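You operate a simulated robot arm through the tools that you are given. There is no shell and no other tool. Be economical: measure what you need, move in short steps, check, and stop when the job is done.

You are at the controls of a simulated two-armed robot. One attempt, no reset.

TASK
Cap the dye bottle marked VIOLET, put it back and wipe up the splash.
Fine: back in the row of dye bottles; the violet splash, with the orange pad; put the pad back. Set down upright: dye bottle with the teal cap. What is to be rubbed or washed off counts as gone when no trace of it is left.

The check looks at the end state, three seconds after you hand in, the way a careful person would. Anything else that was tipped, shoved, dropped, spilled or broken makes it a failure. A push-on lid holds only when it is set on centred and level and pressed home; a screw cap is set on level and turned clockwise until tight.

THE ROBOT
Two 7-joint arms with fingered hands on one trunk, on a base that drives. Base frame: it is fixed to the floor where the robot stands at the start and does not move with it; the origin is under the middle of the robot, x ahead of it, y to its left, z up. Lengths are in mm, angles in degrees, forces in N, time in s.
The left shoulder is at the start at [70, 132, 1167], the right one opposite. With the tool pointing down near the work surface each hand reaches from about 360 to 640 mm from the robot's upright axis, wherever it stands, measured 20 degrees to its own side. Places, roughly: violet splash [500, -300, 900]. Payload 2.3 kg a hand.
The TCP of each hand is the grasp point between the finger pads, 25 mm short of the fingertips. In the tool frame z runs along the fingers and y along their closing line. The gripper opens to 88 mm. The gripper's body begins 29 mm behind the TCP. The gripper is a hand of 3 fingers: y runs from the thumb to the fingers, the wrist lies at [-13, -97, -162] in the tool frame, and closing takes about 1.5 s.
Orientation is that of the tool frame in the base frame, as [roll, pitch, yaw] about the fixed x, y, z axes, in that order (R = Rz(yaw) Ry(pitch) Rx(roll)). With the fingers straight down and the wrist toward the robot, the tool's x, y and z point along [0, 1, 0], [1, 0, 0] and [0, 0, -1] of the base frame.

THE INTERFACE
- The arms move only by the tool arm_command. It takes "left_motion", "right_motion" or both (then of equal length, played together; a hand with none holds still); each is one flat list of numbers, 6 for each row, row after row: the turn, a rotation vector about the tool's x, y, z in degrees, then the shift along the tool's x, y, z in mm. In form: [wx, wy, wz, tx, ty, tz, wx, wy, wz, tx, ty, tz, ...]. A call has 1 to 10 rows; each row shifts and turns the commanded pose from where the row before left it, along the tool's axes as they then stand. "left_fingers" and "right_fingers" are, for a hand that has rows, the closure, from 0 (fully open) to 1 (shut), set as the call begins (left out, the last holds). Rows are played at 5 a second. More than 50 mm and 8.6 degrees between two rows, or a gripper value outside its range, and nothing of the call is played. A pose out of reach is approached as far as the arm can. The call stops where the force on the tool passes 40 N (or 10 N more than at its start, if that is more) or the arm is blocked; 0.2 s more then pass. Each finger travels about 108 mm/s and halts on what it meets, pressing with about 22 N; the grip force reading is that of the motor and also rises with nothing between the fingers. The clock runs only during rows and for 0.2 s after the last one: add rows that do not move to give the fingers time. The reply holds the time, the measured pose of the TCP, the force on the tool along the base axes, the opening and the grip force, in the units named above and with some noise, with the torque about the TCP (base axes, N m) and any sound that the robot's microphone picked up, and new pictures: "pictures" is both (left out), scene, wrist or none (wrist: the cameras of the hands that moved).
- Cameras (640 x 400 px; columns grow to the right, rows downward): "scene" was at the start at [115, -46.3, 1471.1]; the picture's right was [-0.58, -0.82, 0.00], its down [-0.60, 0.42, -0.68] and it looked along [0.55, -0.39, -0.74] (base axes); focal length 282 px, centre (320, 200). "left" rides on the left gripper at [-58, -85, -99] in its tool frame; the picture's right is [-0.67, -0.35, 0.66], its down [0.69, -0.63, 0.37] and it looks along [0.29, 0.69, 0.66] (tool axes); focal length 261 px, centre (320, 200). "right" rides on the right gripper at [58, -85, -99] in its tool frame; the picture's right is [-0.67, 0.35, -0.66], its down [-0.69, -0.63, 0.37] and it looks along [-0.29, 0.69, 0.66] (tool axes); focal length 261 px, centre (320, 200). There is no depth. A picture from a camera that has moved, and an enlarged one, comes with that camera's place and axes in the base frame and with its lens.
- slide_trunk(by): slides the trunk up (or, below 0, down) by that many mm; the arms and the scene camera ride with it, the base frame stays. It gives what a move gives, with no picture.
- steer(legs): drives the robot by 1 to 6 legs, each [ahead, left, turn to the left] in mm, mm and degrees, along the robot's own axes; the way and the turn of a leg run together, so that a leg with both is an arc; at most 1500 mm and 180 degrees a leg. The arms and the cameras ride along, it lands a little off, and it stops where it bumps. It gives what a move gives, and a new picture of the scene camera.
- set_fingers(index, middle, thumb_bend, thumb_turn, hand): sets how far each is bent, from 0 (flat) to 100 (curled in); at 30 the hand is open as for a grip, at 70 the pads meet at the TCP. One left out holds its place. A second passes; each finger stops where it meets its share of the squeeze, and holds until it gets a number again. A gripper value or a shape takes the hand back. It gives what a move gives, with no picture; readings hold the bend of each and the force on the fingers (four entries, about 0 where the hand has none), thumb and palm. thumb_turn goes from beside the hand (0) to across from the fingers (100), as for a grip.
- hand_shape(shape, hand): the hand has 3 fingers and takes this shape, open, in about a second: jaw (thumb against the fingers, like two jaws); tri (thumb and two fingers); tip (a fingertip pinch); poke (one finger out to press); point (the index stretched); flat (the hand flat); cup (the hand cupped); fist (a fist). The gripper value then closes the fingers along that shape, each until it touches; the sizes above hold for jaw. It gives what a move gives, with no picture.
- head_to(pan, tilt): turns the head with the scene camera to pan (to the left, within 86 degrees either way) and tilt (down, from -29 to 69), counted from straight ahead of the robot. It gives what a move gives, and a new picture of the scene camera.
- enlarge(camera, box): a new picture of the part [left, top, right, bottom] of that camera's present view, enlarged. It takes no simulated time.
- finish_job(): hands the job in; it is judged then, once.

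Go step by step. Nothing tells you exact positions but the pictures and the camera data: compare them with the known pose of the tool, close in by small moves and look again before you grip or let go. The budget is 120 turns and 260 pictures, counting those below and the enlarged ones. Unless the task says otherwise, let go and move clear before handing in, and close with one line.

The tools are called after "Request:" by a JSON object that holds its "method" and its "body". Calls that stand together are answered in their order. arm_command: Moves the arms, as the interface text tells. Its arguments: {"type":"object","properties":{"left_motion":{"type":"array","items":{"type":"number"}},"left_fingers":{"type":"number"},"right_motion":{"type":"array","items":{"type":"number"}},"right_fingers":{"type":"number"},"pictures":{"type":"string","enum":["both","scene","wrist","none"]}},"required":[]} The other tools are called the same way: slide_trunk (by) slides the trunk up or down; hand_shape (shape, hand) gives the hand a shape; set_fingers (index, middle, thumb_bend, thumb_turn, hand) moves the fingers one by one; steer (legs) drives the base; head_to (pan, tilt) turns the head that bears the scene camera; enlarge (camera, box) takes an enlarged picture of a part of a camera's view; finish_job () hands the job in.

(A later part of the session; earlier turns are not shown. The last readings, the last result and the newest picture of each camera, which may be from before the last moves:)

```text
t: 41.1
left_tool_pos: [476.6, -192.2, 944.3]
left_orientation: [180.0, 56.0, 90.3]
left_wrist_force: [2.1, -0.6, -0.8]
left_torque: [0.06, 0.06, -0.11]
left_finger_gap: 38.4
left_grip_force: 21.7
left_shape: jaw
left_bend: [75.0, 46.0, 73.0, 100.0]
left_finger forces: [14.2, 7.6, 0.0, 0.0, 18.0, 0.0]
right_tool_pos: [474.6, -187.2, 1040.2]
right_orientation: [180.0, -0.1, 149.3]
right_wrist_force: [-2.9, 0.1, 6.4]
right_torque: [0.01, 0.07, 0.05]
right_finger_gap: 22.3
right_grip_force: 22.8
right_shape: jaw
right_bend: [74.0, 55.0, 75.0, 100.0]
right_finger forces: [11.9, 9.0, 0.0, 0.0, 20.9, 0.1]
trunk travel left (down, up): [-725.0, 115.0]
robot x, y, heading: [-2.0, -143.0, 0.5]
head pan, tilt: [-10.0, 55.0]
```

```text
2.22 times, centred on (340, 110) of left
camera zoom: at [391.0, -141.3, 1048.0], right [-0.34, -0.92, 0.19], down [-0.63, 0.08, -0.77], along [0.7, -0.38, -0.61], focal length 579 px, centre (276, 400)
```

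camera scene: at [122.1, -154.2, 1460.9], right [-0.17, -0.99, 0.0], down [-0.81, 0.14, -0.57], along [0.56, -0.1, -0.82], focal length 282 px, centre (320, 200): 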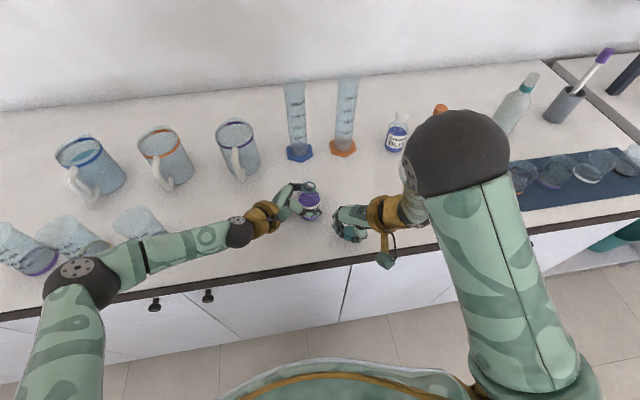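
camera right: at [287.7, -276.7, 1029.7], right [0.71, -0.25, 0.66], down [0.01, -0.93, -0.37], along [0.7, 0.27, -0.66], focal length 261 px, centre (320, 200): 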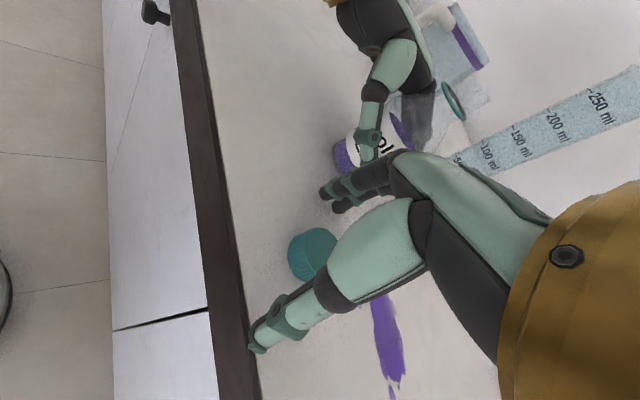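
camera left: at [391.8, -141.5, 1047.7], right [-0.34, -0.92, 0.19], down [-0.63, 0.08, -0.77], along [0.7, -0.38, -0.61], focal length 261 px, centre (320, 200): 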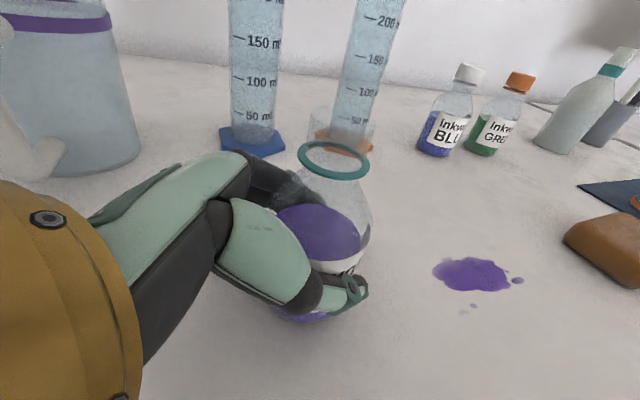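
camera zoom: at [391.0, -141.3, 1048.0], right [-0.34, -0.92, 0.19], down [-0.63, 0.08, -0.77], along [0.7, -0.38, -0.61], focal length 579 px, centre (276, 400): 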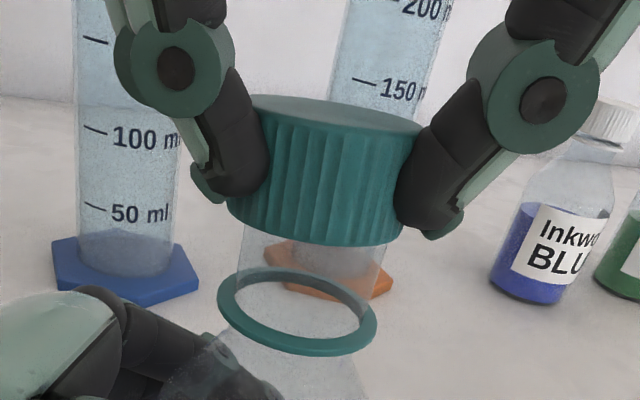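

Cap stays level now. Continue turning with slight downward feed.

Request:
{"method": "arm_command", "body": {"right_motion": [0, 0, 8, -0.45, 0.46, 0.1, 0, 0, 8, -0.45, 0.46, 0.1, 0, 0, 8, -0.45, 0.46, 0.1, 0, 0, 0, 0, 0, 0], "pictures": "none"}}

Request:
{"method": "enlarge", "body": {"camera": "left", "box": [220, 20, 460, 200]}}

```text
t: 42.1
left_tool_pos: [475.1, -191.4, 944.2]
left_orientation: [179.8, 56.0, 90.2]
left_wrist_force: [6.6, -7.8, -1.9]
left_torque: [0.08, 0.13, -0.17]
left_finger_gap: 38.3
left_grip_force: 22.3
left_shape: jaw
left_bend: [75.0, 45.0, 73.0, 100.0]
left_finger forces: [19.9, 7.8, 0.0, 0.0, 18.0, 0.0]
right_tool_pos: [476.4, -192.4, 1039.8]
right_orientation: [179.8, -1.0, 124.4]
right_wrist_force: [-4.7, 4.4, 10.2]
right_torque: [0.05, 0.19, 0.2]
right_finger_gap: 23.4
right_grip_force: 21.8
right_shape: jaw
right_bend: [74.0, 53.0, 76.0, 100.0]
right_finger forces: [14.3, 11.2, 0.0, 0.1, 23.9, 0.1]
trunk travel left (down, up): [-725.0, 115.0]
robot x, y, heading: [0.2, -142.8, 0.4]
head pan, tilt: [-10.0, 55.0]
```

```text
2.22 times, centred on (340, 110) of left
camera zoom: at [390.3, -142.2, 1048.4], right [-0.34, -0.92, 0.19], down [-0.63, 0.08, -0.77], along [0.7, -0.38, -0.6], focal length 579 px, centre (276, 400)
```

zoom: 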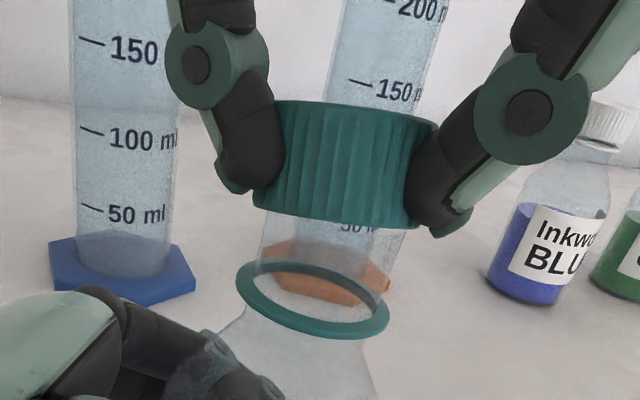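

The right arm is near its reach limit at this yaw and pulled the neck ~5 mm right. I'll bring the bottle back under the cap with the left hand (−y 4.5 mm), then check.

Request:
{"method": "arm_command", "body": {"left_motion": [0, 0, 0, -1.3, 0, 1.85, 0, 0, 0, -1.3, 0, 1.85, 0, 0, 0, 0, 0, 0], "pictures": "none"}}

Request:
{"method": "enlarge", "body": {"camera": "left", "box": [220, 20, 460, 200]}}

Request:
{"method": "enlarge", "body": {"camera": "scene", "box": [260, 130, 360, 220]}}

```text
t: 42.9
left_tool_pos: [478.2, -197.1, 944.4]
left_orientation: [179.9, 56.0, 90.4]
left_wrist_force: [2.2, 0.1, -0.4]
left_torque: [-0.02, 0.14, -0.03]
left_finger_gap: 38.1
left_grip_force: 22.3
left_shape: jaw
left_bend: [75.0, 46.0, 73.0, 100.0]
left_finger forces: [16.3, 7.4, 0.1, 0.1, 19.5, 0.1]
right_tool_pos: [478.2, -192.0, 1041.6]
right_orientation: [179.4, -1.0, 124.4]
right_wrist_force: [-0.6, -0.1, -0.6]
right_torque: [-0.03, 0.06, 0.02]
right_finger_gap: 22.5
right_grip_force: 22.2
right_shape: jaw
right_bend: [74.0, 54.0, 76.0, 100.0]
right_finger forces: [11.6, 8.1, 0.0, 0.1, 20.2, 0.0]
trunk travel left (down, up): [-725.0, 115.0]
robot x, y, heading: [-0.6, -143.6, 0.6]
head pan, tilt: [-10.0, 55.0]
```

```text
2.22 times, centred on (340, 110) of left
camera zoom: at [392.3, -146.6, 1048.6], right [-0.34, -0.92, 0.19], down [-0.63, 0.08, -0.77], along [0.7, -0.38, -0.61], focal length 579 px, centre (276, 400)
```

zoom: 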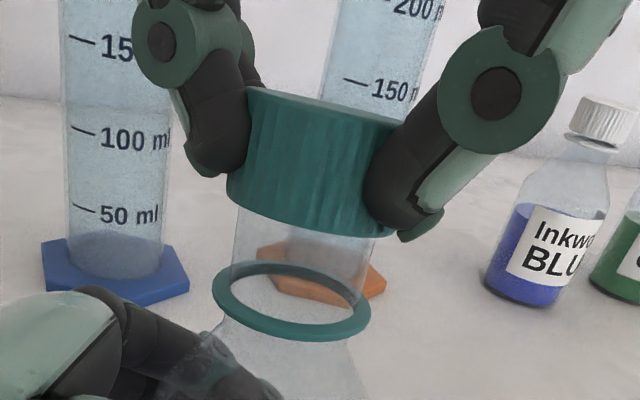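

```text
4.44 times, centred on (310, 175) of scene
camera zoom: at [121.7, -153.5, 1460.8], right [-0.17, -0.99, 0.0], down [-0.81, 0.14, -0.57], along [0.57, -0.1, -0.82], focal length 1255 px, centre (364, 311)
```

zoom: 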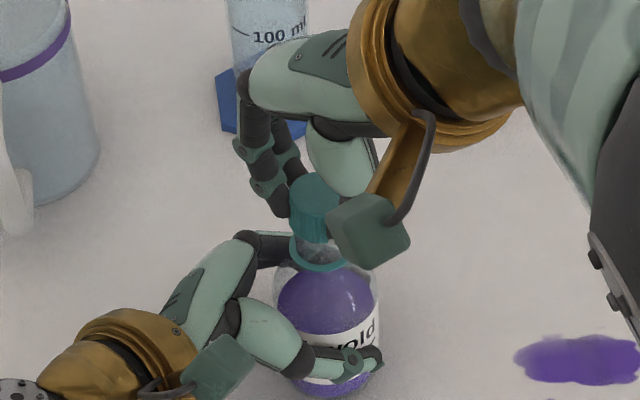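

Forces relaxed. I'll release the cap and see how it sits on the neck.

Request:
{"method": "arm_command", "body": {"right_motion": [0, 0, 0, 0, 0, 0, 0, 0, 0, 0, 0, 0, 0, 0, 0, 0, 0, 0, 0, 0, 0, 0, 0, 0], "right_fingers": 0.35, "pictures": "none"}}

Request:
{"method": "enlarge", "body": {"camera": "left", "box": [220, 20, 460, 200]}}

Request:
{"method": "enlarge", "body": {"camera": "right", "box": [220, 160, 420, 320]}}

```text
t: 43.9
left_tool_pos: [477.5, -197.4, 944.2]
left_orientation: [180.0, 56.0, 90.5]
left_wrist_force: [0.0, -0.2, -0.1]
left_torque: [0.03, 0.0, 0.0]
left_finger_gap: 38.0
left_grip_force: 21.7
left_shape: jaw
left_bend: [75.0, 46.0, 73.0, 100.0]
left_finger forces: [14.2, 7.3, 0.0, 0.0, 20.4, 0.0]
right_tool_pos: [479.1, -190.6, 1042.4]
right_orientation: [179.4, -0.9, 124.4]
right_wrist_force: [0.3, -0.2, 0.0]
right_torque: [0.0, 0.0, 0.02]
right_finger_gap: 56.8
right_grip_force: 0.0
right_shape: jaw
right_bend: [28.0, 39.0, 62.0, 100.0]
right_finger forces: [0.1, 0.0, 0.1, 0.1, 0.0, 0.0]
trunk travel left (down, up): [-725.0, 115.0]
robot x, y, heading: [-2.2, -139.6, 0.6]
head pan, tilt: [-10.0, 55.0]
```

```text
2.22 times, centred on (340, 110) of left
camera zoom: at [392.4, -146.8, 1048.6], right [-0.34, -0.92, 0.19], down [-0.63, 0.08, -0.77], along [0.7, -0.38, -0.61], focal length 579 px, centre (276, 400)
```

zoom: 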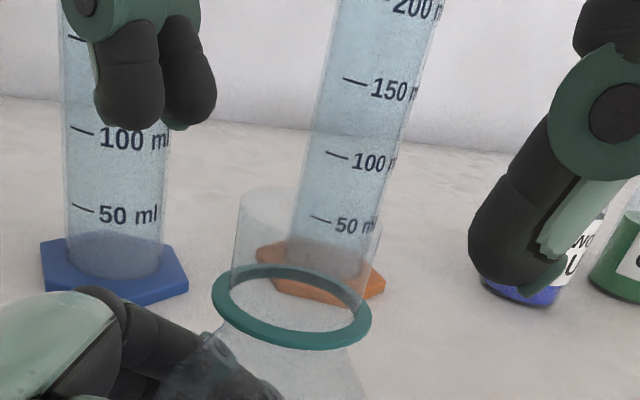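

```text
2.50 times, centred on (320, 240) of right
camera zoom: at [376.2, -191.8, 1142.8], right [0.67, -0.37, 0.65], down [-0.13, -0.91, -0.38], along [0.73, 0.17, -0.66], focal length 652 px, centre (320, 100)
```

zoom: 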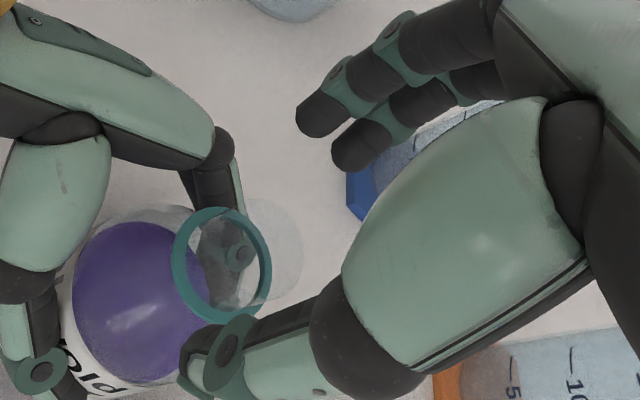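

The cap is no longer on the neck. Find it.

Request:
{"method": "arm_command", "body": {"right_motion": [0, 0, 0, 0, 0, -30, 0, 0, 0, 0, 0, -30], "pictures": "both"}}

Request:
{"method": "enlarge", "body": {"camera": "scene", "box": [240, 100, 440, 260]}}

Request:
{"method": "enlarge", "body": {"camera": "left", "box": [220, 50, 640, 350]}}

```text
t: 44.5
left_tool_pos: [476.1, -196.5, 944.0]
left_orientation: [179.9, 56.1, 90.3]
left_wrist_force: [0.1, 0.3, 0.8]
left_torque: [0.01, 0.01, 0.0]
left_finger_gap: 37.9
left_grip_force: 22.1
left_shape: jaw
left_bend: [75.0, 46.0, 73.0, 100.0]
left_finger forces: [14.4, 7.3, 0.1, 0.0, 20.5, 0.0]
right_tool_pos: [479.0, -193.2, 1102.9]
right_orientation: [179.4, -1.3, 123.9]
right_wrist_force: [0.1, 0.5, -0.3]
right_torque: [0.01, 0.01, -0.02]
right_finger_gap: 56.7
right_grip_force: 0.0
right_shape: jaw
right_bend: [28.0, 39.0, 62.0, 100.0]
right_finger forces: [0.0, 0.0, 0.0, 0.0, 0.0, 0.1]
trunk travel left (down, up): [-725.0, 115.0]
robot x, y, heading: [2.7, -142.3, 0.4]
head pan, tilt: [-10.0, 55.0]
camera scene: at [120.9, -153.6, 1461.0], right [-0.17, -0.99, 0.0], down [-0.81, 0.14, -0.57], along [0.57, -0.1, -0.82], focal length 282 px, centre (320, 200)
camera right: at [377.2, -194.2, 1202.8], right [0.67, -0.38, 0.64], down [-0.14, -0.91, -0.39], along [0.73, 0.17, -0.66], focal length 261 px, centre (320, 200)
```

scene: 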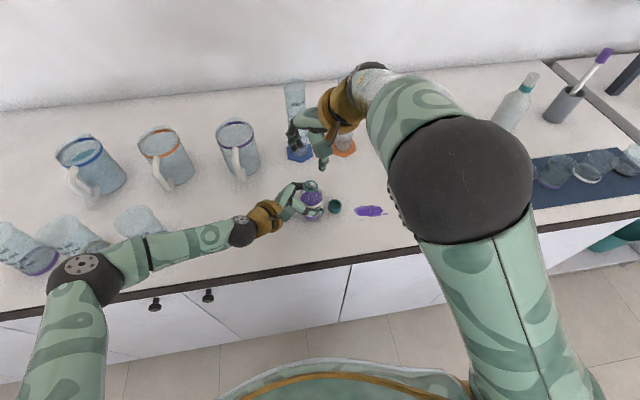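
right: 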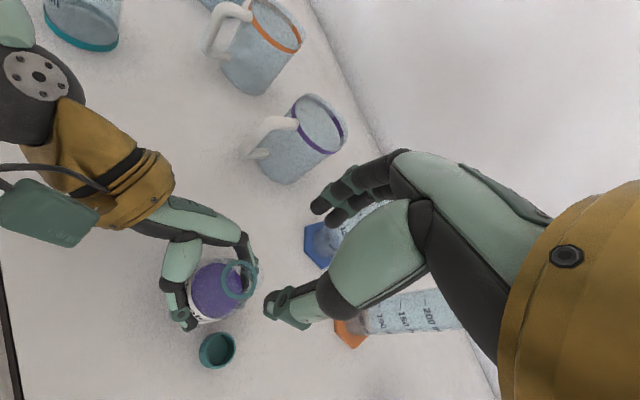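

```text
2.50 times, centred on (340, 180) of scene
camera zoom: at [120.9, -153.6, 1461.0], right [-0.17, -0.99, 0.0], down [-0.81, 0.14, -0.57], along [0.57, -0.1, -0.82], focal length 706 px, centre (270, 250)
```

zoom: 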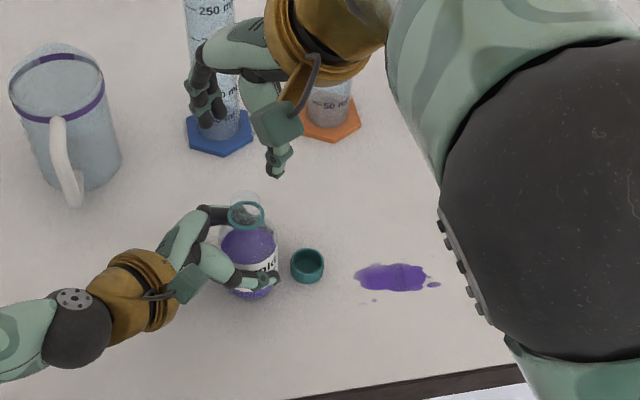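

```text
1.33 times, centred on (430, 200) of left
camera zoom: at [391.6, -146.7, 1048.9], right [-0.34, -0.92, 0.19], down [-0.63, 0.08, -0.77], along [0.7, -0.38, -0.61], focal length 348 px, centre (173, 200)
```

zoom: 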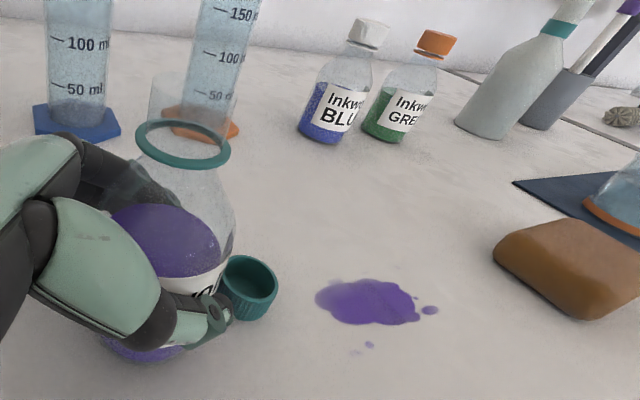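

The cap fell onto the bench and lies upside-down at about [478,-252], clear of the splash. I'll have to flip it in two quarter-turns in the free area. First free the left hand from the (standing) bottle for clearance, opening gently.

Request:
{"method": "set_fingers", "body": {"hand": "left", "index": 40, "middle": 35, "thumb_bend": 45}}

Request:
{"method": "enlarge", "body": {"camera": "left", "box": [160, 100, 640, 400]}}

```text
t: 45.5
left_tool_pos: [478.5, -196.7, 944.8]
left_orientation: [-180.0, 56.0, 90.4]
left_wrist_force: [-0.8, -1.1, 0.2]
left_torque: [0.0, 0.02, 0.01]
left_finger_gap: 57.7
left_grip_force: 0.4
left_shape: fingers
left_bend: [40.0, 35.0, 45.0, 100.0]
left_finger forces: [0.2, 0.0, 0.0, 0.2, 0.3, 0.0]
right_tool_pos: [480.6, -191.1, 1105.6]
right_orientation: [179.0, -1.2, 124.4]
right_wrist_force: [0.1, -0.8, -0.7]
right_torque: [-0.01, 0.01, -0.01]
right_finger_gap: 56.8
right_grip_force: 0.2
right_shape: jaw
right_bend: [28.0, 39.0, 62.0, 100.0]
right_finger forces: [0.0, 0.1, 0.1, 0.0, 0.0, 0.0]
trunk travel left (down, up): [-725.0, 115.0]
robot x, y, heading: [-0.2, -143.9, 0.2]
head pan, tilt: [-10.0, 55.0]
```

```text
1.33 times, centred on (400, 250) of left
camera zoom: at [392.1, -146.7, 1048.7], right [-0.34, -0.92, 0.19], down [-0.63, 0.08, -0.77], along [0.7, -0.38, -0.61], focal length 348 px, centre (213, 133)
```

zoom: 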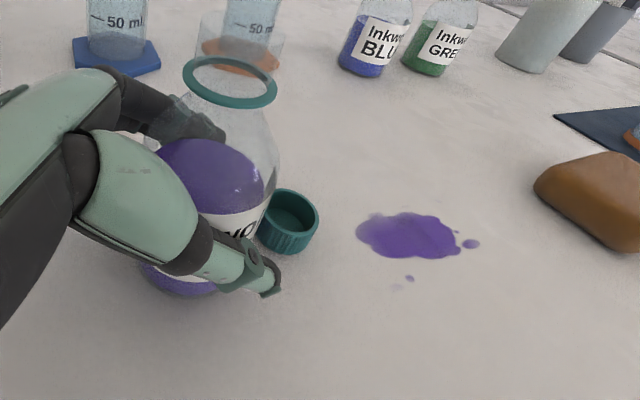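

Request:
{"method": "arm_command", "body": {"left_motion": [0, 0, 0, 0, 0, 0, 0, 0, 0, 0, 0, 0, 0, 0, 0, 0, 0, -20, 0, 0, 0, 0, 0, -40, 0, 0, 0, 0, 0, -40, 0, 0, 0, 0, 0, -40, 0, 0, 0, 0, 0, -20, 0, 0, 0, 0, 0, 0], "left_fingers": 0, "right_motion": [0, 0, 0, -24.7, -17.9, 0, 0, 0, 0, -24.7, -17.9, 0, 0, 0, 8.5, 0, 0, 0, 0, 0, 8.5, 0, 0, 0, 0, 0, 8.5, 0, 0, 0, 0, 0, 8.5, 0, 0, 0, 0, 0, 0, 0, 0, 0, 0, 0, 0, 0, 0, 0], "right_fingers": 0, "pictures": "both"}}

```text
t: 47.3
left_tool_pos: [478.2, -65.0, 1033.3]
left_orientation: [-179.7, 56.0, 90.7]
left_wrist_force: [-0.8, -0.1, -0.6]
left_torque: [0.02, 0.03, -0.02]
left_finger_gap: 87.8
left_grip_force: 0.2
left_shape: jaw
left_bend: [30.0, 30.0, 30.0, 98.0]
left_finger forces: [0.0, 0.0, 0.0, 0.0, 0.0, 0.1]
right_tool_pos: [478.6, -249.6, 1104.5]
right_orientation: [179.8, -1.1, 90.9]
right_wrist_force: [0.0, 0.5, -0.1]
right_torque: [-0.01, 0.0, 0.01]
right_finger_gap: 87.8
right_grip_force: 0.2
right_shape: jaw
right_bend: [30.0, 30.0, 30.0, 98.0]
right_finger forces: [0.1, 0.1, 0.0, 0.0, 0.0, 0.0]
trunk travel left (down, up): [-725.0, 115.0]
robot x, y, heading: [-1.4, -140.7, 0.2]
head pan, tilt: [-10.0, 55.0]
camera scene: at [121.8, -153.9, 1460.9], right [-0.17, -0.99, 0.0], down [-0.81, 0.14, -0.57], along [0.56, -0.1, -0.82], focal length 282 px, centre (320, 200)
camera right: at [391.6, -193.6, 1204.8], right [0.36, -0.68, 0.64], down [-0.62, -0.69, -0.38], along [0.7, -0.26, -0.66], focal length 261 px, centre (320, 200)
camera left: at [393.7, -14.4, 1138.8], right [-0.34, -0.92, 0.19], down [-0.63, 0.08, -0.77], along [0.7, -0.38, -0.61], focal length 261 px, centre (320, 200)
```

scene: 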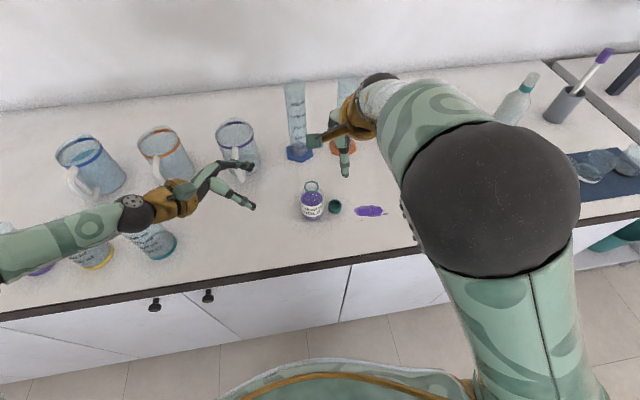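
right: 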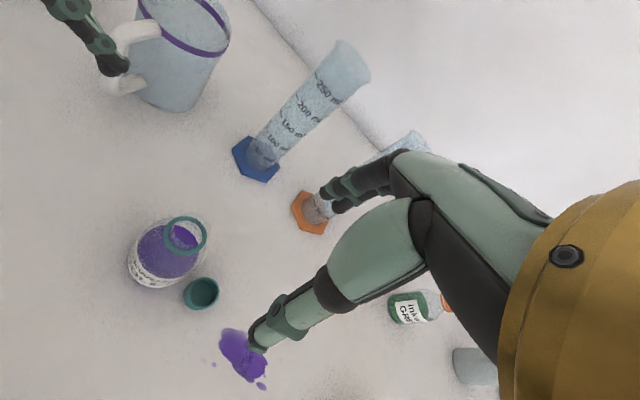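
left: 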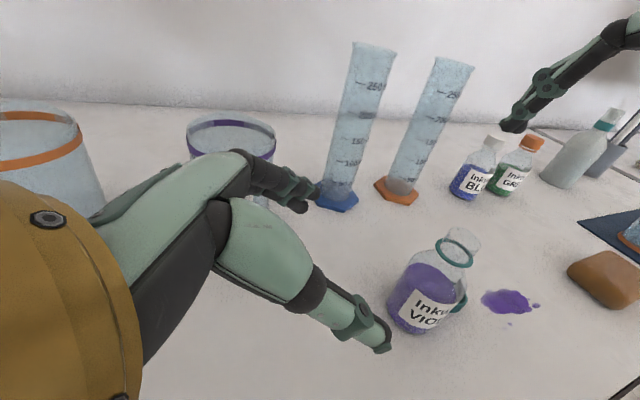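

Bottle stands fine. Descend toward the cap (about [476.5,-249.5]) with the tool levelled, and check.

Request:
{"method": "arm_command", "body": {"right_motion": [0, -1.1, 0, 0, -2, 0, 0, 0, 0, 0, 0, 45, 0, 0, 0, 0, 0, 45, 0, 0, 0, 0, 0, 45], "pictures": "wrist"}}

Request:
{"method": "enlarge", "body": {"camera": "right", "box": [200, 150, 400, 310]}}

```text
t: 48.3
left_tool_pos: [480.6, -68.6, 1034.0]
left_orientation: [-179.8, 55.8, 90.5]
left_wrist_force: [-0.9, 0.0, -0.4]
left_torque: [0.0, -0.01, 0.02]
left_finger_gap: 87.6
left_grip_force: 0.1
left_shape: jaw
left_bend: [30.0, 30.0, 30.0, 98.0]
left_finger forces: [0.0, 0.1, 0.0, 0.0, 0.0, 0.0]
right_tool_pos: [471.6, -252.5, 961.5]
right_orientation: [-179.8, 1.0, 91.5]
right_wrist_force: [-0.4, -0.7, -0.5]
right_torque: [0.02, -0.01, 0.03]
right_finger_gap: 87.8
right_grip_force: 0.2
right_shape: jaw
right_bend: [30.0, 30.0, 30.0, 98.0]
right_finger forces: [0.0, 0.0, 0.0, 0.0, 0.0, 0.0]
trunk travel left (down, up): [-725.0, 115.0]
robot x, y, heading: [-1.3, -140.3, 0.1]
head pan, tilt: [-10.0, 55.0]
camera right: at [385.7, -194.8, 1060.8], right [0.37, -0.65, 0.67], down [-0.61, -0.71, -0.35], along [0.7, -0.28, -0.66], focal length 261 px, centre (320, 200)
```

right: 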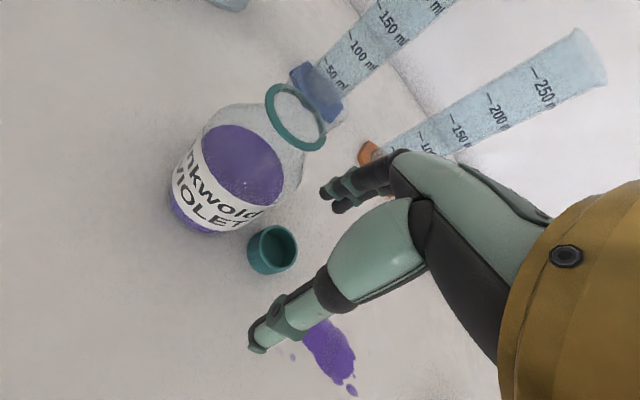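

```text
2.50 times, centred on (300, 230) of right
camera zoom: at [385.7, -194.8, 1060.8], right [0.37, -0.65, 0.67], down [-0.61, -0.71, -0.35], along [0.7, -0.28, -0.66], focal length 652 px, centre (370, 125)
```

zoom: 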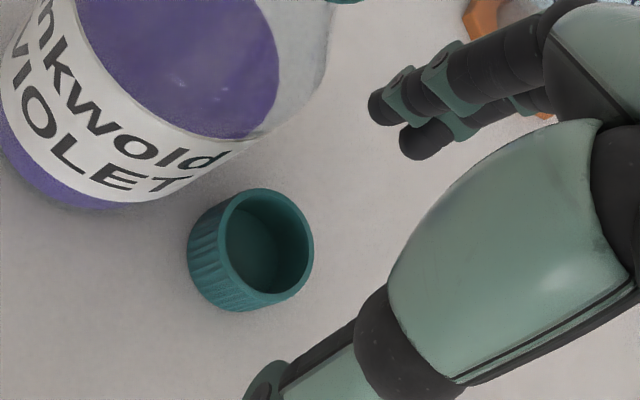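

Cap is at about (+4,+5) in the tool frame. I keep the hand 3 mm away from the bottle side, descend and grip.

Request:
{"method": "arm_command", "body": {"right_motion": [0, 1, 0, 1, 5, 0, 0, 0, 0, 0, 0, 16, 0, 0, 0, 0, 0, 15], "pictures": "none"}}

Request:
{"method": "arm_command", "body": {"right_motion": [0, 0, 0, 0, 0, 0, 0, 0, 0, 0, 0, 0, 0, 0, 0, 0, 0, 0, 0, 0, 0, 0, 0, 0, 0, 0, 0, 0, 0, 0, 0, 0, 0, 0, 0, 0, 0, 0, 0, 0, 0, 0], "right_fingers": 0.9, "pictures": "wrist"}}

```text
t: 49.1
left_tool_pos: [478.4, -64.3, 1034.5]
left_orientation: [-180.0, 56.1, 90.4]
left_wrist_force: [0.2, -0.4, 0.3]
left_torque: [-0.02, 0.0, -0.02]
left_finger_gap: 87.9
left_grip_force: 0.1
left_shape: jaw
left_bend: [30.0, 30.0, 30.0, 98.0]
left_finger forces: [0.1, 0.0, 0.0, 0.0, 0.0, 0.0]
right_tool_pos: [477.7, -249.9, 932.2]
right_orientation: [180.0, 0.1, 91.3]
right_wrist_force: [-1.1, 0.2, 0.2]
right_torque: [0.02, 0.01, -0.02]
right_finger_gap: 87.7
right_grip_force: 0.1
right_shape: jaw
right_bend: [30.0, 30.0, 30.0, 98.0]
right_finger forces: [0.0, 0.0, 0.0, 0.0, 0.0, 0.0]
trunk travel left (down, up): [-725.0, 115.0]
robot x, y, heading: [-0.5, -143.7, 0.4]
head pan, tilt: [-10.0, 55.0]
```

```text
t: 50.7
left_tool_pos: [478.9, -63.4, 1034.3]
left_orientation: [-180.0, 56.0, 90.4]
left_wrist_force: [0.1, 1.2, -0.2]
left_torque: [-0.02, 0.02, -0.01]
left_finger_gap: 87.8
left_grip_force: 0.2
left_shape: jaw
left_bend: [30.0, 30.0, 30.0, 98.0]
left_finger forces: [0.1, 0.1, 0.1, 0.0, 0.0, 0.1]
right_tool_pos: [478.2, -250.3, 931.3]
right_orientation: [180.0, 0.1, 91.3]
right_wrist_force: [0.6, -0.5, 1.0]
right_torque: [0.0, 0.03, -0.02]
right_finger_gap: 23.5
right_grip_force: 22.0
right_shape: jaw
right_bend: [74.0, 57.0, 74.0, 100.0]
right_finger forces: [11.0, 7.8, 0.1, 0.1, 18.8, 0.0]
trunk travel left (down, up): [-725.0, 115.0]
robot x, y, heading: [-1.4, -143.7, 0.1]
head pan, tilt: [-10.0, 55.0]
camera right: at [391.8, -192.2, 1032.9], right [0.36, -0.66, 0.66], down [-0.61, -0.7, -0.36], along [0.7, -0.27, -0.66], focal length 261 px, centre (320, 200)
```

right: 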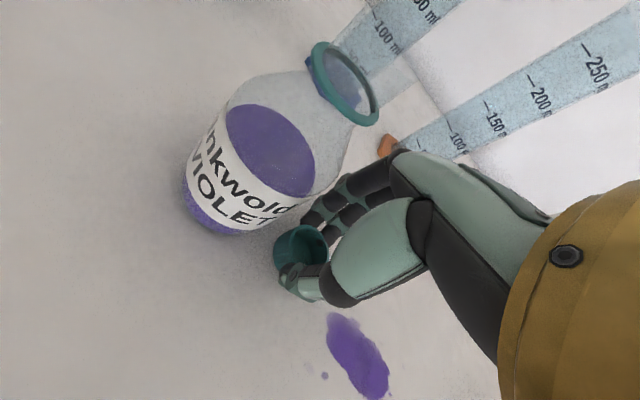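

Gripped. Carry it to the free area around [510,-405] and start the quarter turn (tool tilting inward).

Request:
{"method": "arm_command", "body": {"right_motion": [0, 0, 0, 0, 0, -48, 0, 0, 0, -38.7, 7.5, -10, 0, 0, 0, -38.7, 7.5, -10, 0, 0, 0, -38.7, 7.5, -10, 0, 0, 0, -38.7, 7.5, -10, 0, 8.5, 0, 0, 0, 0, 0, 8.5, 0, 0, 0, 0, 0, 8.5, 0, 0, 0, 0, 0, 8.5, 0, 0, 0, 0, 0, 8.5, 0, 0, 0, 0], "pictures": "none"}}

Request:
{"method": "arm_command", "body": {"right_motion": [0, 8.5, 0, 0, 0, 0, 0, 8.5, 0, 0, 0, 0, 0, 8.5, 0, 0, 0, 0, 0, 0, 0, 0, 0, 0], "pictures": "both"}}

```text
t: 52.9
left_tool_pos: [478.4, -65.6, 1034.8]
left_orientation: [180.0, 56.0, 90.4]
left_wrist_force: [-1.0, 0.1, -0.6]
left_torque: [-0.01, -0.01, -0.03]
left_finger_gap: 87.4
left_grip_force: 0.1
left_shape: jaw
left_bend: [30.0, 30.0, 30.0, 98.0]
left_finger forces: [0.0, 0.0, 0.0, 0.0, 0.0, 0.0]
right_tool_pos: [514.4, -403.5, 1023.1]
right_orientation: [179.9, -42.5, 91.4]
right_wrist_force: [-0.3, 0.1, 0.1]
right_torque: [-0.02, -0.03, 0.04]
right_finger_gap: 23.0
right_grip_force: 22.0
right_shape: jaw
right_bend: [74.0, 57.0, 75.0, 100.0]
right_finger forces: [11.2, 9.0, 0.0, 0.0, 18.7, 0.0]
trunk travel left (down, up): [-725.0, 115.0]
robot x, y, heading: [-3.6, -138.5, 0.1]
head pan, tilt: [-10.0, 55.0]
```

```text
t: 53.9
left_tool_pos: [478.7, -64.5, 1034.6]
left_orientation: [179.8, 55.9, 90.3]
left_wrist_force: [-0.5, 0.4, -0.2]
left_torque: [0.03, -0.01, 0.0]
left_finger_gap: 87.7
left_grip_force: 0.0
left_shape: jaw
left_bend: [30.0, 30.0, 30.0, 98.0]
left_finger forces: [0.0, 0.0, 0.1, 0.0, 0.1, 0.0]
right_tool_pos: [513.4, -403.2, 1022.7]
right_orientation: [180.0, -68.1, 91.5]
right_wrist_force: [0.0, 0.0, -0.7]
right_torque: [0.01, 0.0, 0.0]
right_finger_gap: 23.1
right_grip_force: 21.7
right_shape: jaw
right_bend: [74.0, 57.0, 75.0, 100.0]
right_finger forces: [11.4, 9.2, 0.1, 0.0, 18.6, 0.0]
trunk travel left (down, up): [-725.0, 115.0]
robot x, y, heading: [1.0, -141.9, 0.3]
head pan, tilt: [-10.0, 55.0]
camera scene: at [121.4, -153.7, 1460.9], right [-0.17, -0.99, 0.0], down [-0.81, 0.14, -0.57], along [0.57, -0.1, -0.82], focal length 282 px, centre (320, 200)
camera right: at [429.7, -474.7, 1114.9], right [0.37, -0.85, -0.38], down [-0.63, 0.07, -0.77], along [0.68, 0.52, -0.51], focal length 261 px, centre (320, 200)
```

scene: 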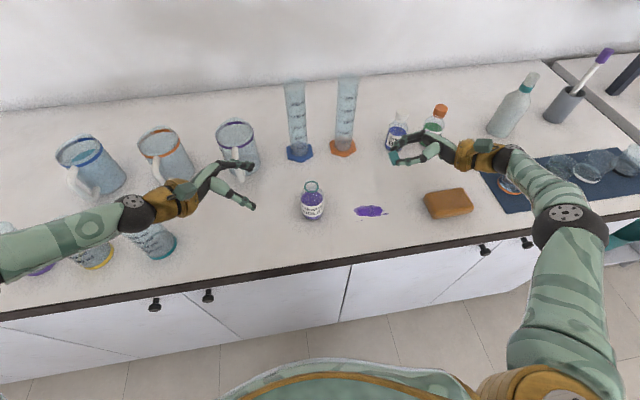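
right: 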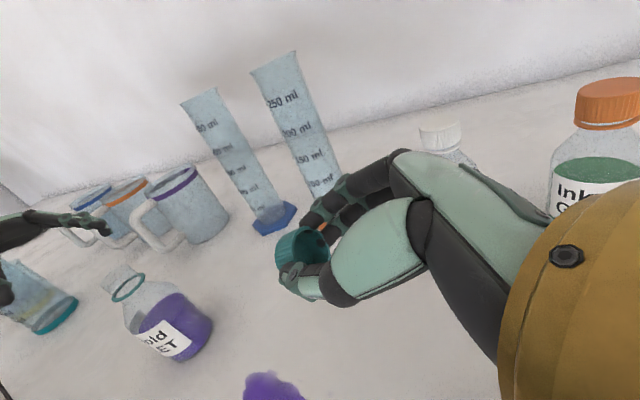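

The forearm would come close to the sponge if lowered here. I'll yaw the hand 46° so the wrist lies behind toward the robot, then lower at about [535,-395].

Request:
{"method": "arm_command", "body": {"right_motion": [-7.1, 0, 2.87, 0, 0, 0, -7.1, 0, 2.87, 0, 0, 0, -7.1, 0, 2.87, 0, 0, 0, -7.1, 0, 2.87, 0, 0, 0, -7.1, 0, 2.87, 0, 0, 0, -7.1, 0, 2.87, 0, 0, 0, 0, 0, 0, 0, 0, 0], "pictures": "both"}}

```text
t: 55.5
left_tool_pos: [479.3, -63.8, 1035.3]
left_orientation: [-179.9, 56.0, 90.4]
left_wrist_force: [0.1, -0.4, 0.7]
left_torque: [0.0, 0.0, 0.04]
left_finger_gap: 87.9
left_grip_force: 0.1
left_shape: jaw
left_bend: [30.0, 30.0, 30.0, 98.0]
left_finger forces: [0.0, 0.0, 0.0, 0.0, 0.0, 0.0]
right_tool_pos: [514.8, -397.3, 1022.1]
right_orientation: [-179.8, -67.9, 49.2]
right_wrist_force: [0.3, -0.1, 0.2]
right_torque: [0.0, 0.01, -0.02]
right_finger_gap: 22.7
right_grip_force: 22.2
right_shape: jaw
right_bend: [74.0, 57.0, 75.0, 100.0]
right_finger forces: [10.3, 9.4, 0.0, 0.1, 18.6, 0.1]
right hand out of reach, approached as far as the arm can: row 5
trunk travel left (down, up): [-725.0, 115.0]
robot x, y, heading: [1.6, -140.8, 0.6]
head pan, tilt: [-10.0, 55.0]
camera scene: at [121.5, -153.9, 1460.9], right [-0.17, -0.99, 0.0], down [-0.81, 0.14, -0.57], along [0.57, -0.1, -0.82], focal length 282 px, centre (320, 200)
camera right: at [404.4, -393.1, 1114.1], right [-0.3, -0.88, -0.37], down [-0.42, 0.47, -0.77], along [0.86, -0.07, -0.51], focal length 261 px, centre (320, 200)
```

scene: 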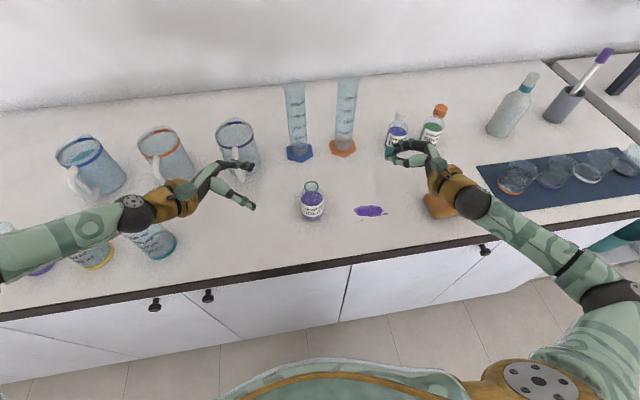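
right: 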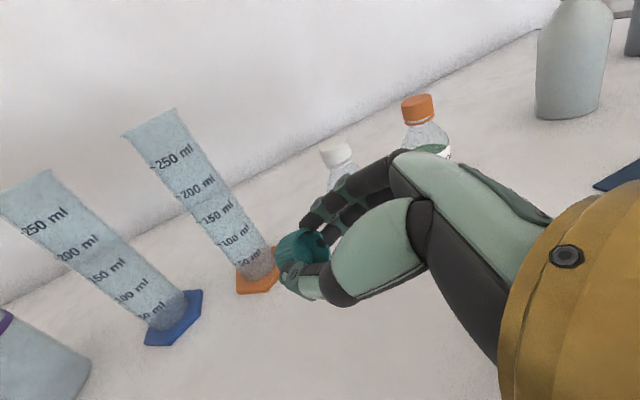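

Request:
{"method": "arm_command", "body": {"right_motion": [0, 0, 0, -37.2, 2.7, 24, 0, 0, 0, -37.2, 2.7, 24, 0, 0, 0, 0, 0, 0], "pictures": "both"}}

```text
t: 56.3
left_tool_pos: [477.8, -64.2, 1034.9]
left_orientation: [-179.9, 56.1, 90.4]
left_wrist_force: [-0.9, -0.1, -0.4]
left_torque: [-0.03, 0.0, -0.01]
left_finger_gap: 87.7
left_grip_force: 0.1
left_shape: jaw
left_bend: [30.0, 30.0, 30.0, 98.0]
left_finger forces: [0.0, 0.0, 0.1, 0.0, 0.0, 0.0]
right_tool_pos: [527.3, -389.7, 935.0]
right_orientation: [-179.6, -67.9, 49.0]
right_wrist_force: [-0.4, 0.5, 0.3]
right_torque: [-0.01, 0.0, -0.02]
right_finger_gap: 23.0
right_grip_force: 21.8
right_shape: jaw
right_bend: [74.0, 57.0, 75.0, 100.0]
right_finger forces: [10.7, 9.6, 0.0, 0.0, 18.4, 0.0]
trunk travel left (down, up): [-725.0, 115.0]
robot x, y, heading: [-0.5, -142.2, 0.1]
head pan, tilt: [-10.0, 55.0]
camera scene: at [121.0, -153.7, 1461.0], right [-0.17, -0.99, 0.0], down [-0.81, 0.14, -0.57], along [0.57, -0.1, -0.82], focal length 282 px, centre (320, 200)
camera right: at [416.7, -386.7, 1027.8], right [-0.29, -0.88, -0.38], down [-0.43, 0.47, -0.77], along [0.86, -0.07, -0.51], focal length 261 px, centre (320, 200)
```

scene: 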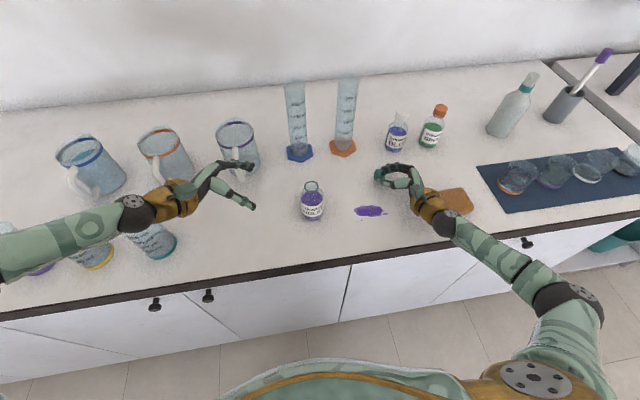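
right: 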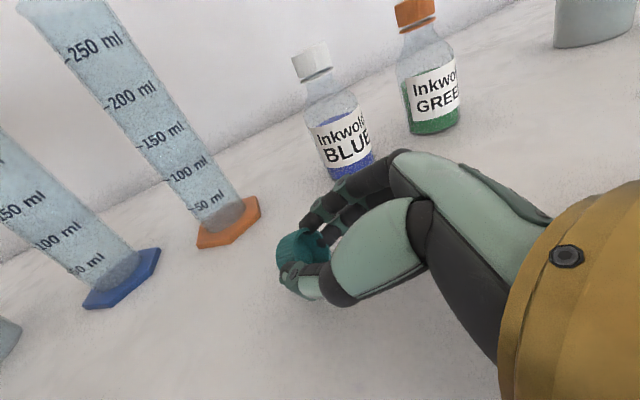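

Request:
{"method": "arm_command", "body": {"right_motion": [0, 0, 0, -2.8, 0, 1.1, 0, 0, 0, -2.8, 0, 1.1, 0, 0, 0, -1.4, 0, 0.6, 0, 0, 0, 0, 0, 0], "pictures": "none"}}

Request:
{"method": "enlarge", "body": {"camera": "right", "box": [240, 180, 400, 320]}}

```text
t: 57.3
left_tool_pos: [477.4, -64.7, 1035.1]
left_orientation: [179.9, 56.0, 90.3]
left_wrist_force: [-1.0, -0.1, -0.8]
left_torque: [-0.01, -0.01, 0.03]
left_finger_gap: 87.9
left_grip_force: 0.1
left_shape: jaw
left_bend: [30.0, 30.0, 30.0, 98.0]
left_finger forces: [0.0, 0.1, 0.0, 0.1, 0.0, 0.0]
right_tool_pos: [528.5, -387.5, 928.1]
right_orientation: [180.0, -68.1, 49.5]
right_wrist_force: [0.6, -1.9, 6.8]
right_torque: [0.01, -0.13, 0.0]
right_finger_gap: 22.7
right_grip_force: 22.3
right_shape: jaw
right_bend: [74.0, 57.0, 75.0, 100.0]
right_finger forces: [14.2, 9.0, 0.0, 0.0, 18.8, 0.0]
trunk travel left (down, up): [-725.0, 115.0]
robot x, y, heading: [2.2, -142.8, -0.0]
head pan, tilt: [-10.0, 55.0]
```

```text
2.86 times, centred on (320, 250) of right
camera zoom: at [417.4, -384.8, 1020.3], right [-0.29, -0.88, -0.38], down [-0.42, 0.47, -0.77], along [0.86, -0.07, -0.51], focal length 745 px, centre (320, 57)
```

zoom: 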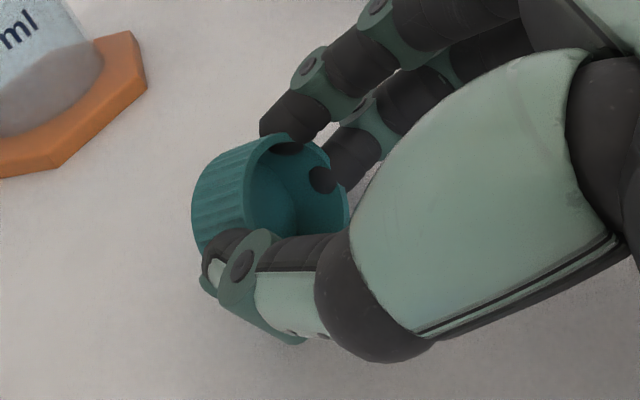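

Contact. Release gently so that it tips onto its side.

Request:
{"method": "set_fingers", "body": {"hand": "right", "index": 60, "middle": 45, "thumb_bend": 62}}

Request:
{"method": "enlarge", "body": {"camera": "right", "box": [240, 180, 400, 320]}}

```text
t: 58.3
left_tool_pos: [476.8, -64.5, 1035.4]
left_orientation: [179.6, 56.1, 90.0]
left_wrist_force: [-0.2, 0.1, -0.1]
left_torque: [0.0, -0.01, 0.0]
left_finger_gap: 87.5
left_grip_force: 0.0
left_shape: jaw
left_bend: [30.0, 30.0, 30.0, 98.0]
left_finger forces: [0.0, 0.0, 0.0, 0.1, 0.0, 0.0]
right_tool_pos: [527.8, -386.1, 929.1]
right_orientation: [180.0, -68.0, 49.4]
right_wrist_force: [-1.2, 0.7, 5.4]
right_torque: [0.09, -0.07, 0.05]
right_finger_gap: 22.4
right_grip_force: 4.1
right_shape: fingers
right_bend: [58.0, 45.0, 60.0, 100.0]
right_finger forces: [3.2, 0.0, 0.1, 0.0, 3.1, 0.1]
trunk travel left (down, up): [-725.0, 115.0]
robot x, y, heading: [1.5, -138.5, 0.3]
head pan, tilt: [-10.0, 55.0]
```

```text
2.86 times, centred on (320, 250) of right
camera zoom: at [416.5, -383.9, 1020.5], right [-0.29, -0.88, -0.38], down [-0.42, 0.47, -0.77], along [0.86, -0.07, -0.51], focal length 745 px, centre (320, 57)
```

zoom: 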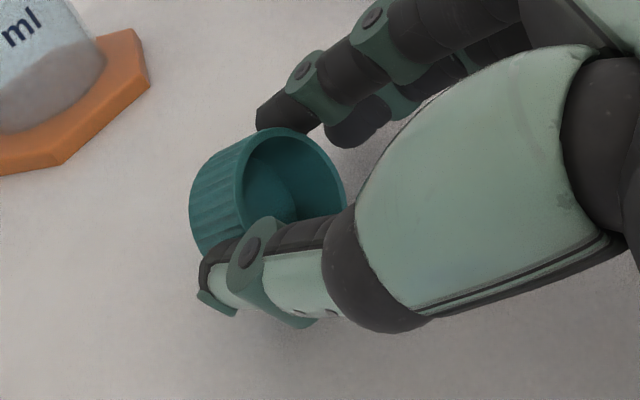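

Request:
{"method": "set_fingers", "body": {"hand": "right", "index": 50, "middle": 40, "thumb_bend": 52}}

Request:
{"method": "enlarge", "body": {"camera": "right", "box": [240, 180, 400, 320]}}

```text
t: 59.3
left_tool_pos: [478.2, -65.0, 1035.5]
left_orientation: [-180.0, 56.0, 90.4]
left_wrist_force: [-0.3, 0.2, 0.1]
left_torque: [-0.01, 0.0, -0.04]
left_finger_gap: 87.9
left_grip_force: 0.1
left_shape: jaw
left_bend: [30.0, 30.0, 30.0, 98.0]
left_finger forces: [0.0, 0.1, 0.1, 0.0, 0.0, 0.0]
right_tool_pos: [529.1, -387.1, 927.3]
right_orientation: [-179.9, -68.0, 49.5]
right_wrist_force: [-0.4, 0.0, -0.2]
right_torque: [0.0, -0.03, 0.02]
right_finger_gap: 38.9
right_grip_force: 0.0
right_shape: fingers
right_bend: [50.0, 40.0, 52.0, 100.0]
right_finger forces: [0.0, 0.0, 0.1, 0.0, 0.1, 0.0]
trunk travel left (down, up): [-725.0, 115.0]
robot x, y, heading: [-2.5, -141.4, 0.4]
head pan, tilt: [-10.0, 55.0]
```

```text
2.86 times, centred on (320, 250) of right
camera zoom: at [418.5, -384.5, 1019.3], right [-0.29, -0.88, -0.38], down [-0.43, 0.47, -0.77], along [0.86, -0.07, -0.51], focal length 745 px, centre (320, 57)
```

zoom: 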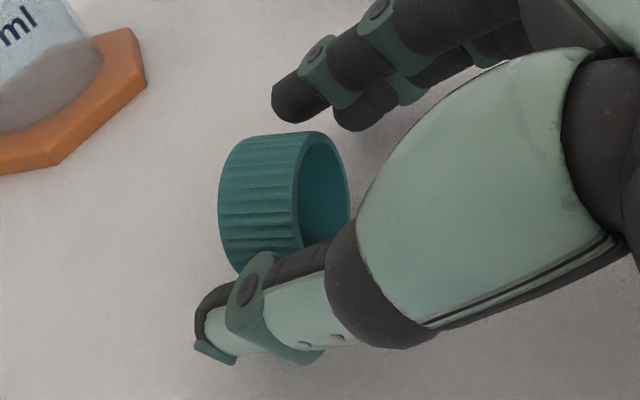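

The cap now lies on its side between the fingers. Rotate the hand back over it (about the cap) to a near-vertical approach with fingers open.

Request:
{"method": "arm_command", "body": {"right_motion": [0, 0, 0, 0, 0, 0, 0, 0, 0, 0, 0, 0, 0, 0, 0, 0, 5, 0, 0, -8.4, 0, 3.6, 0, 1.1, 0, -8.4, 0, 3.6, 0, 1.1, 0, -8.4, 0, 3.6, 0, 1.1, 0, -8.4, 0, 3.6, 0, 1.1, 0, -8.4, 0, 3.6, 0, 1.1, 0, -8.4, 0, 3.6, 0, 1.1, 0, 0, 0, 0, 0, 0], "right_fingers": 0, "pictures": "both"}}

Request:
{"method": "enlarge", "body": {"camera": "right", "box": [240, 180, 400, 320]}}

```text
t: 61.5
left_tool_pos: [479.0, -66.1, 1035.0]
left_orientation: [-179.9, 56.0, 90.5]
left_wrist_force: [0.5, 0.3, 0.1]
left_torque: [0.0, 0.02, 0.01]
left_finger_gap: 87.9
left_grip_force: 0.0
left_shape: jaw
left_bend: [30.0, 30.0, 30.0, 98.0]
left_finger forces: [0.0, 0.1, 0.1, 0.0, 0.1, 0.0]
right_tool_pos: [546.6, -374.2, 937.7]
right_orientation: [-180.0, -17.5, 49.6]
right_wrist_force: [0.3, 0.1, -0.7]
right_torque: [0.01, -0.01, 0.04]
right_finger_gap: 87.8
right_grip_force: 0.0
right_shape: jaw
right_bend: [30.0, 30.0, 30.0, 98.0]
right_finger forces: [0.0, 0.0, 0.0, 0.0, 0.0, 0.1]
trunk travel left (down, up): [-725.0, 115.0]
robot x, y, heading: [1.3, -143.2, 0.2]
head pan, tilt: [-10.0, 55.0]
camera scene: at [121.4, -154.4, 1460.9], right [-0.17, -0.99, 0.0], down [-0.81, 0.14, -0.57], along [0.57, -0.1, -0.82], focal length 282 px, centre (320, 200)
camera right: at [498.0, -299.3, 1051.6], right [-0.28, -0.86, 0.42], down [-0.83, 0.0, -0.55], along [0.48, -0.51, -0.72], focal length 261 px, centre (320, 200)
```

scene: 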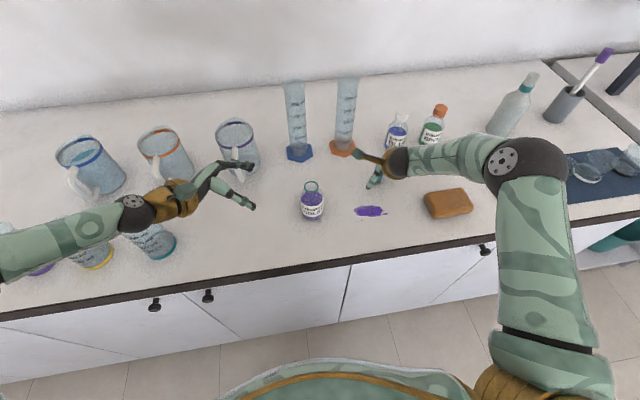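
right: 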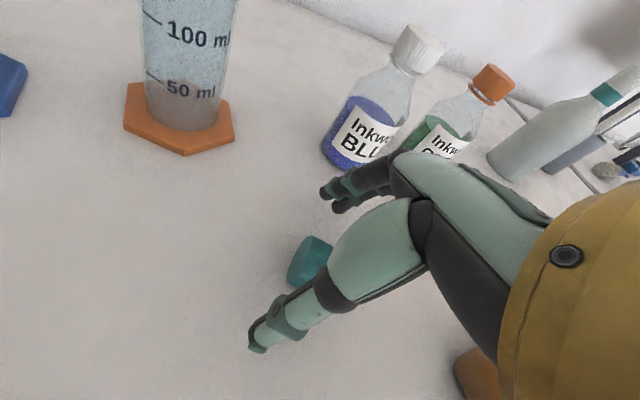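

```text
2.86 times, centred on (320, 250) of right
camera zoom: at [498.0, -299.3, 1051.6], right [-0.28, -0.86, 0.42], down [-0.83, 0.0, -0.55], along [0.48, -0.51, -0.72], focal length 745 px, centre (320, 57)
```

zoom: 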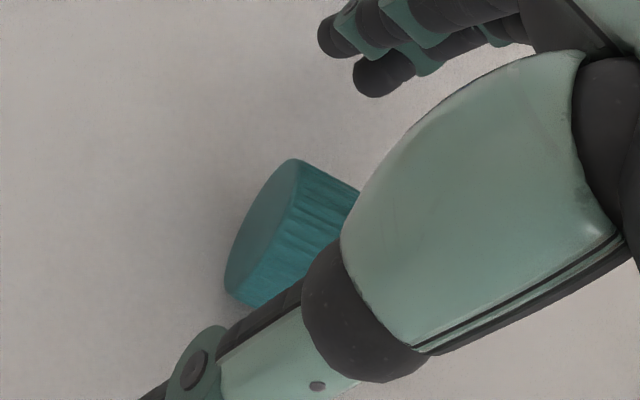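

Hand is over the cap; the cap axis is yawed ~18° and it's ~12 mm off. Align and look again.

Request:
{"method": "arm_command", "body": {"right_motion": [0, 0, -6, 0, 0, 0, 0, 0, -6, 0, 0, 0, 0, 0, -6, 0, 0, 0, 0, 0, 0, -13, -4.2, 0, 0, 0, 0, 0, 0, 0], "pictures": "none"}}

Request:
{"method": "enlarge", "body": {"camera": "right", "box": [200, 150, 440, 350]}}

Request:
{"method": "enlarge", "body": {"camera": "scene", "box": [320, 120, 440, 220]}}

```text
t: 62.7
left_tool_pos: [478.8, -66.1, 1034.4]
left_orientation: [-180.0, 56.1, 90.4]
left_wrist_force: [-0.8, -0.3, 0.7]
left_torque: [-0.02, 0.01, 0.03]
left_finger_gap: 87.5
left_grip_force: 0.0
left_shape: jaw
left_bend: [30.0, 30.0, 30.0, 98.0]
left_finger forces: [0.1, 0.0, 0.0, 0.0, 0.1, 0.0]
right_tool_pos: [537.3, -385.5, 933.9]
right_orientation: [174.4, -16.7, 68.3]
right_wrist_force: [-0.3, -0.8, -0.6]
right_torque: [0.02, 0.01, 0.04]
right_finger_gap: 87.6
right_grip_force: 0.1
right_shape: jaw
right_bend: [30.0, 30.0, 30.0, 98.0]
right_finger forces: [0.0, 0.1, 0.1, 0.0, 0.1, 0.0]
trunk travel left (down, up): [-725.0, 115.0]
robot x, y, heading: [0.3, -143.4, 0.5]
head pan, tilt: [-10.0, 55.0]
```

```text
2.00 times, centred on (320, 250) of right
camera zoom: at [460.7, -321.0, 1038.7], right [-0.05, -0.88, 0.46], down [-0.75, -0.28, -0.6], along [0.66, -0.38, -0.65], focal length 521 px, centre (320, 100)
```

zoom: 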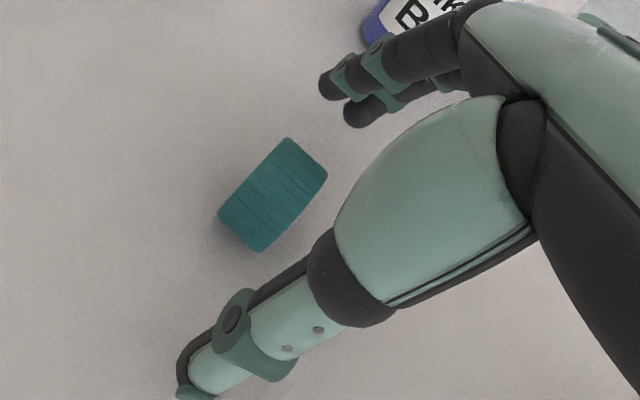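

```text
4.00 times, centred on (380, 170) of scene
camera zoom: at [121.6, -153.5, 1460.9], right [-0.17, -0.99, 0.0], down [-0.81, 0.14, -0.57], along [0.57, -0.1, -0.82], focal length 1130 px, centre (80, 320)
```

zoom: 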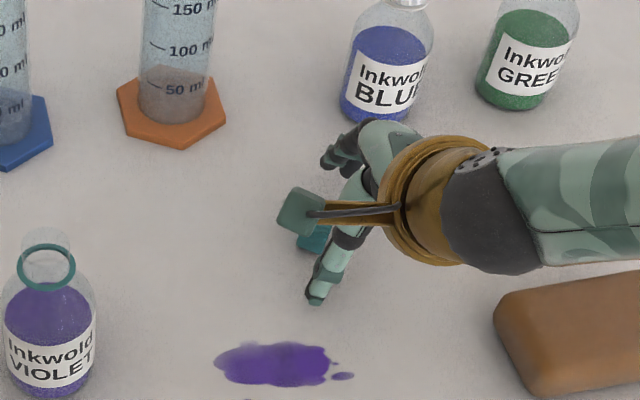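

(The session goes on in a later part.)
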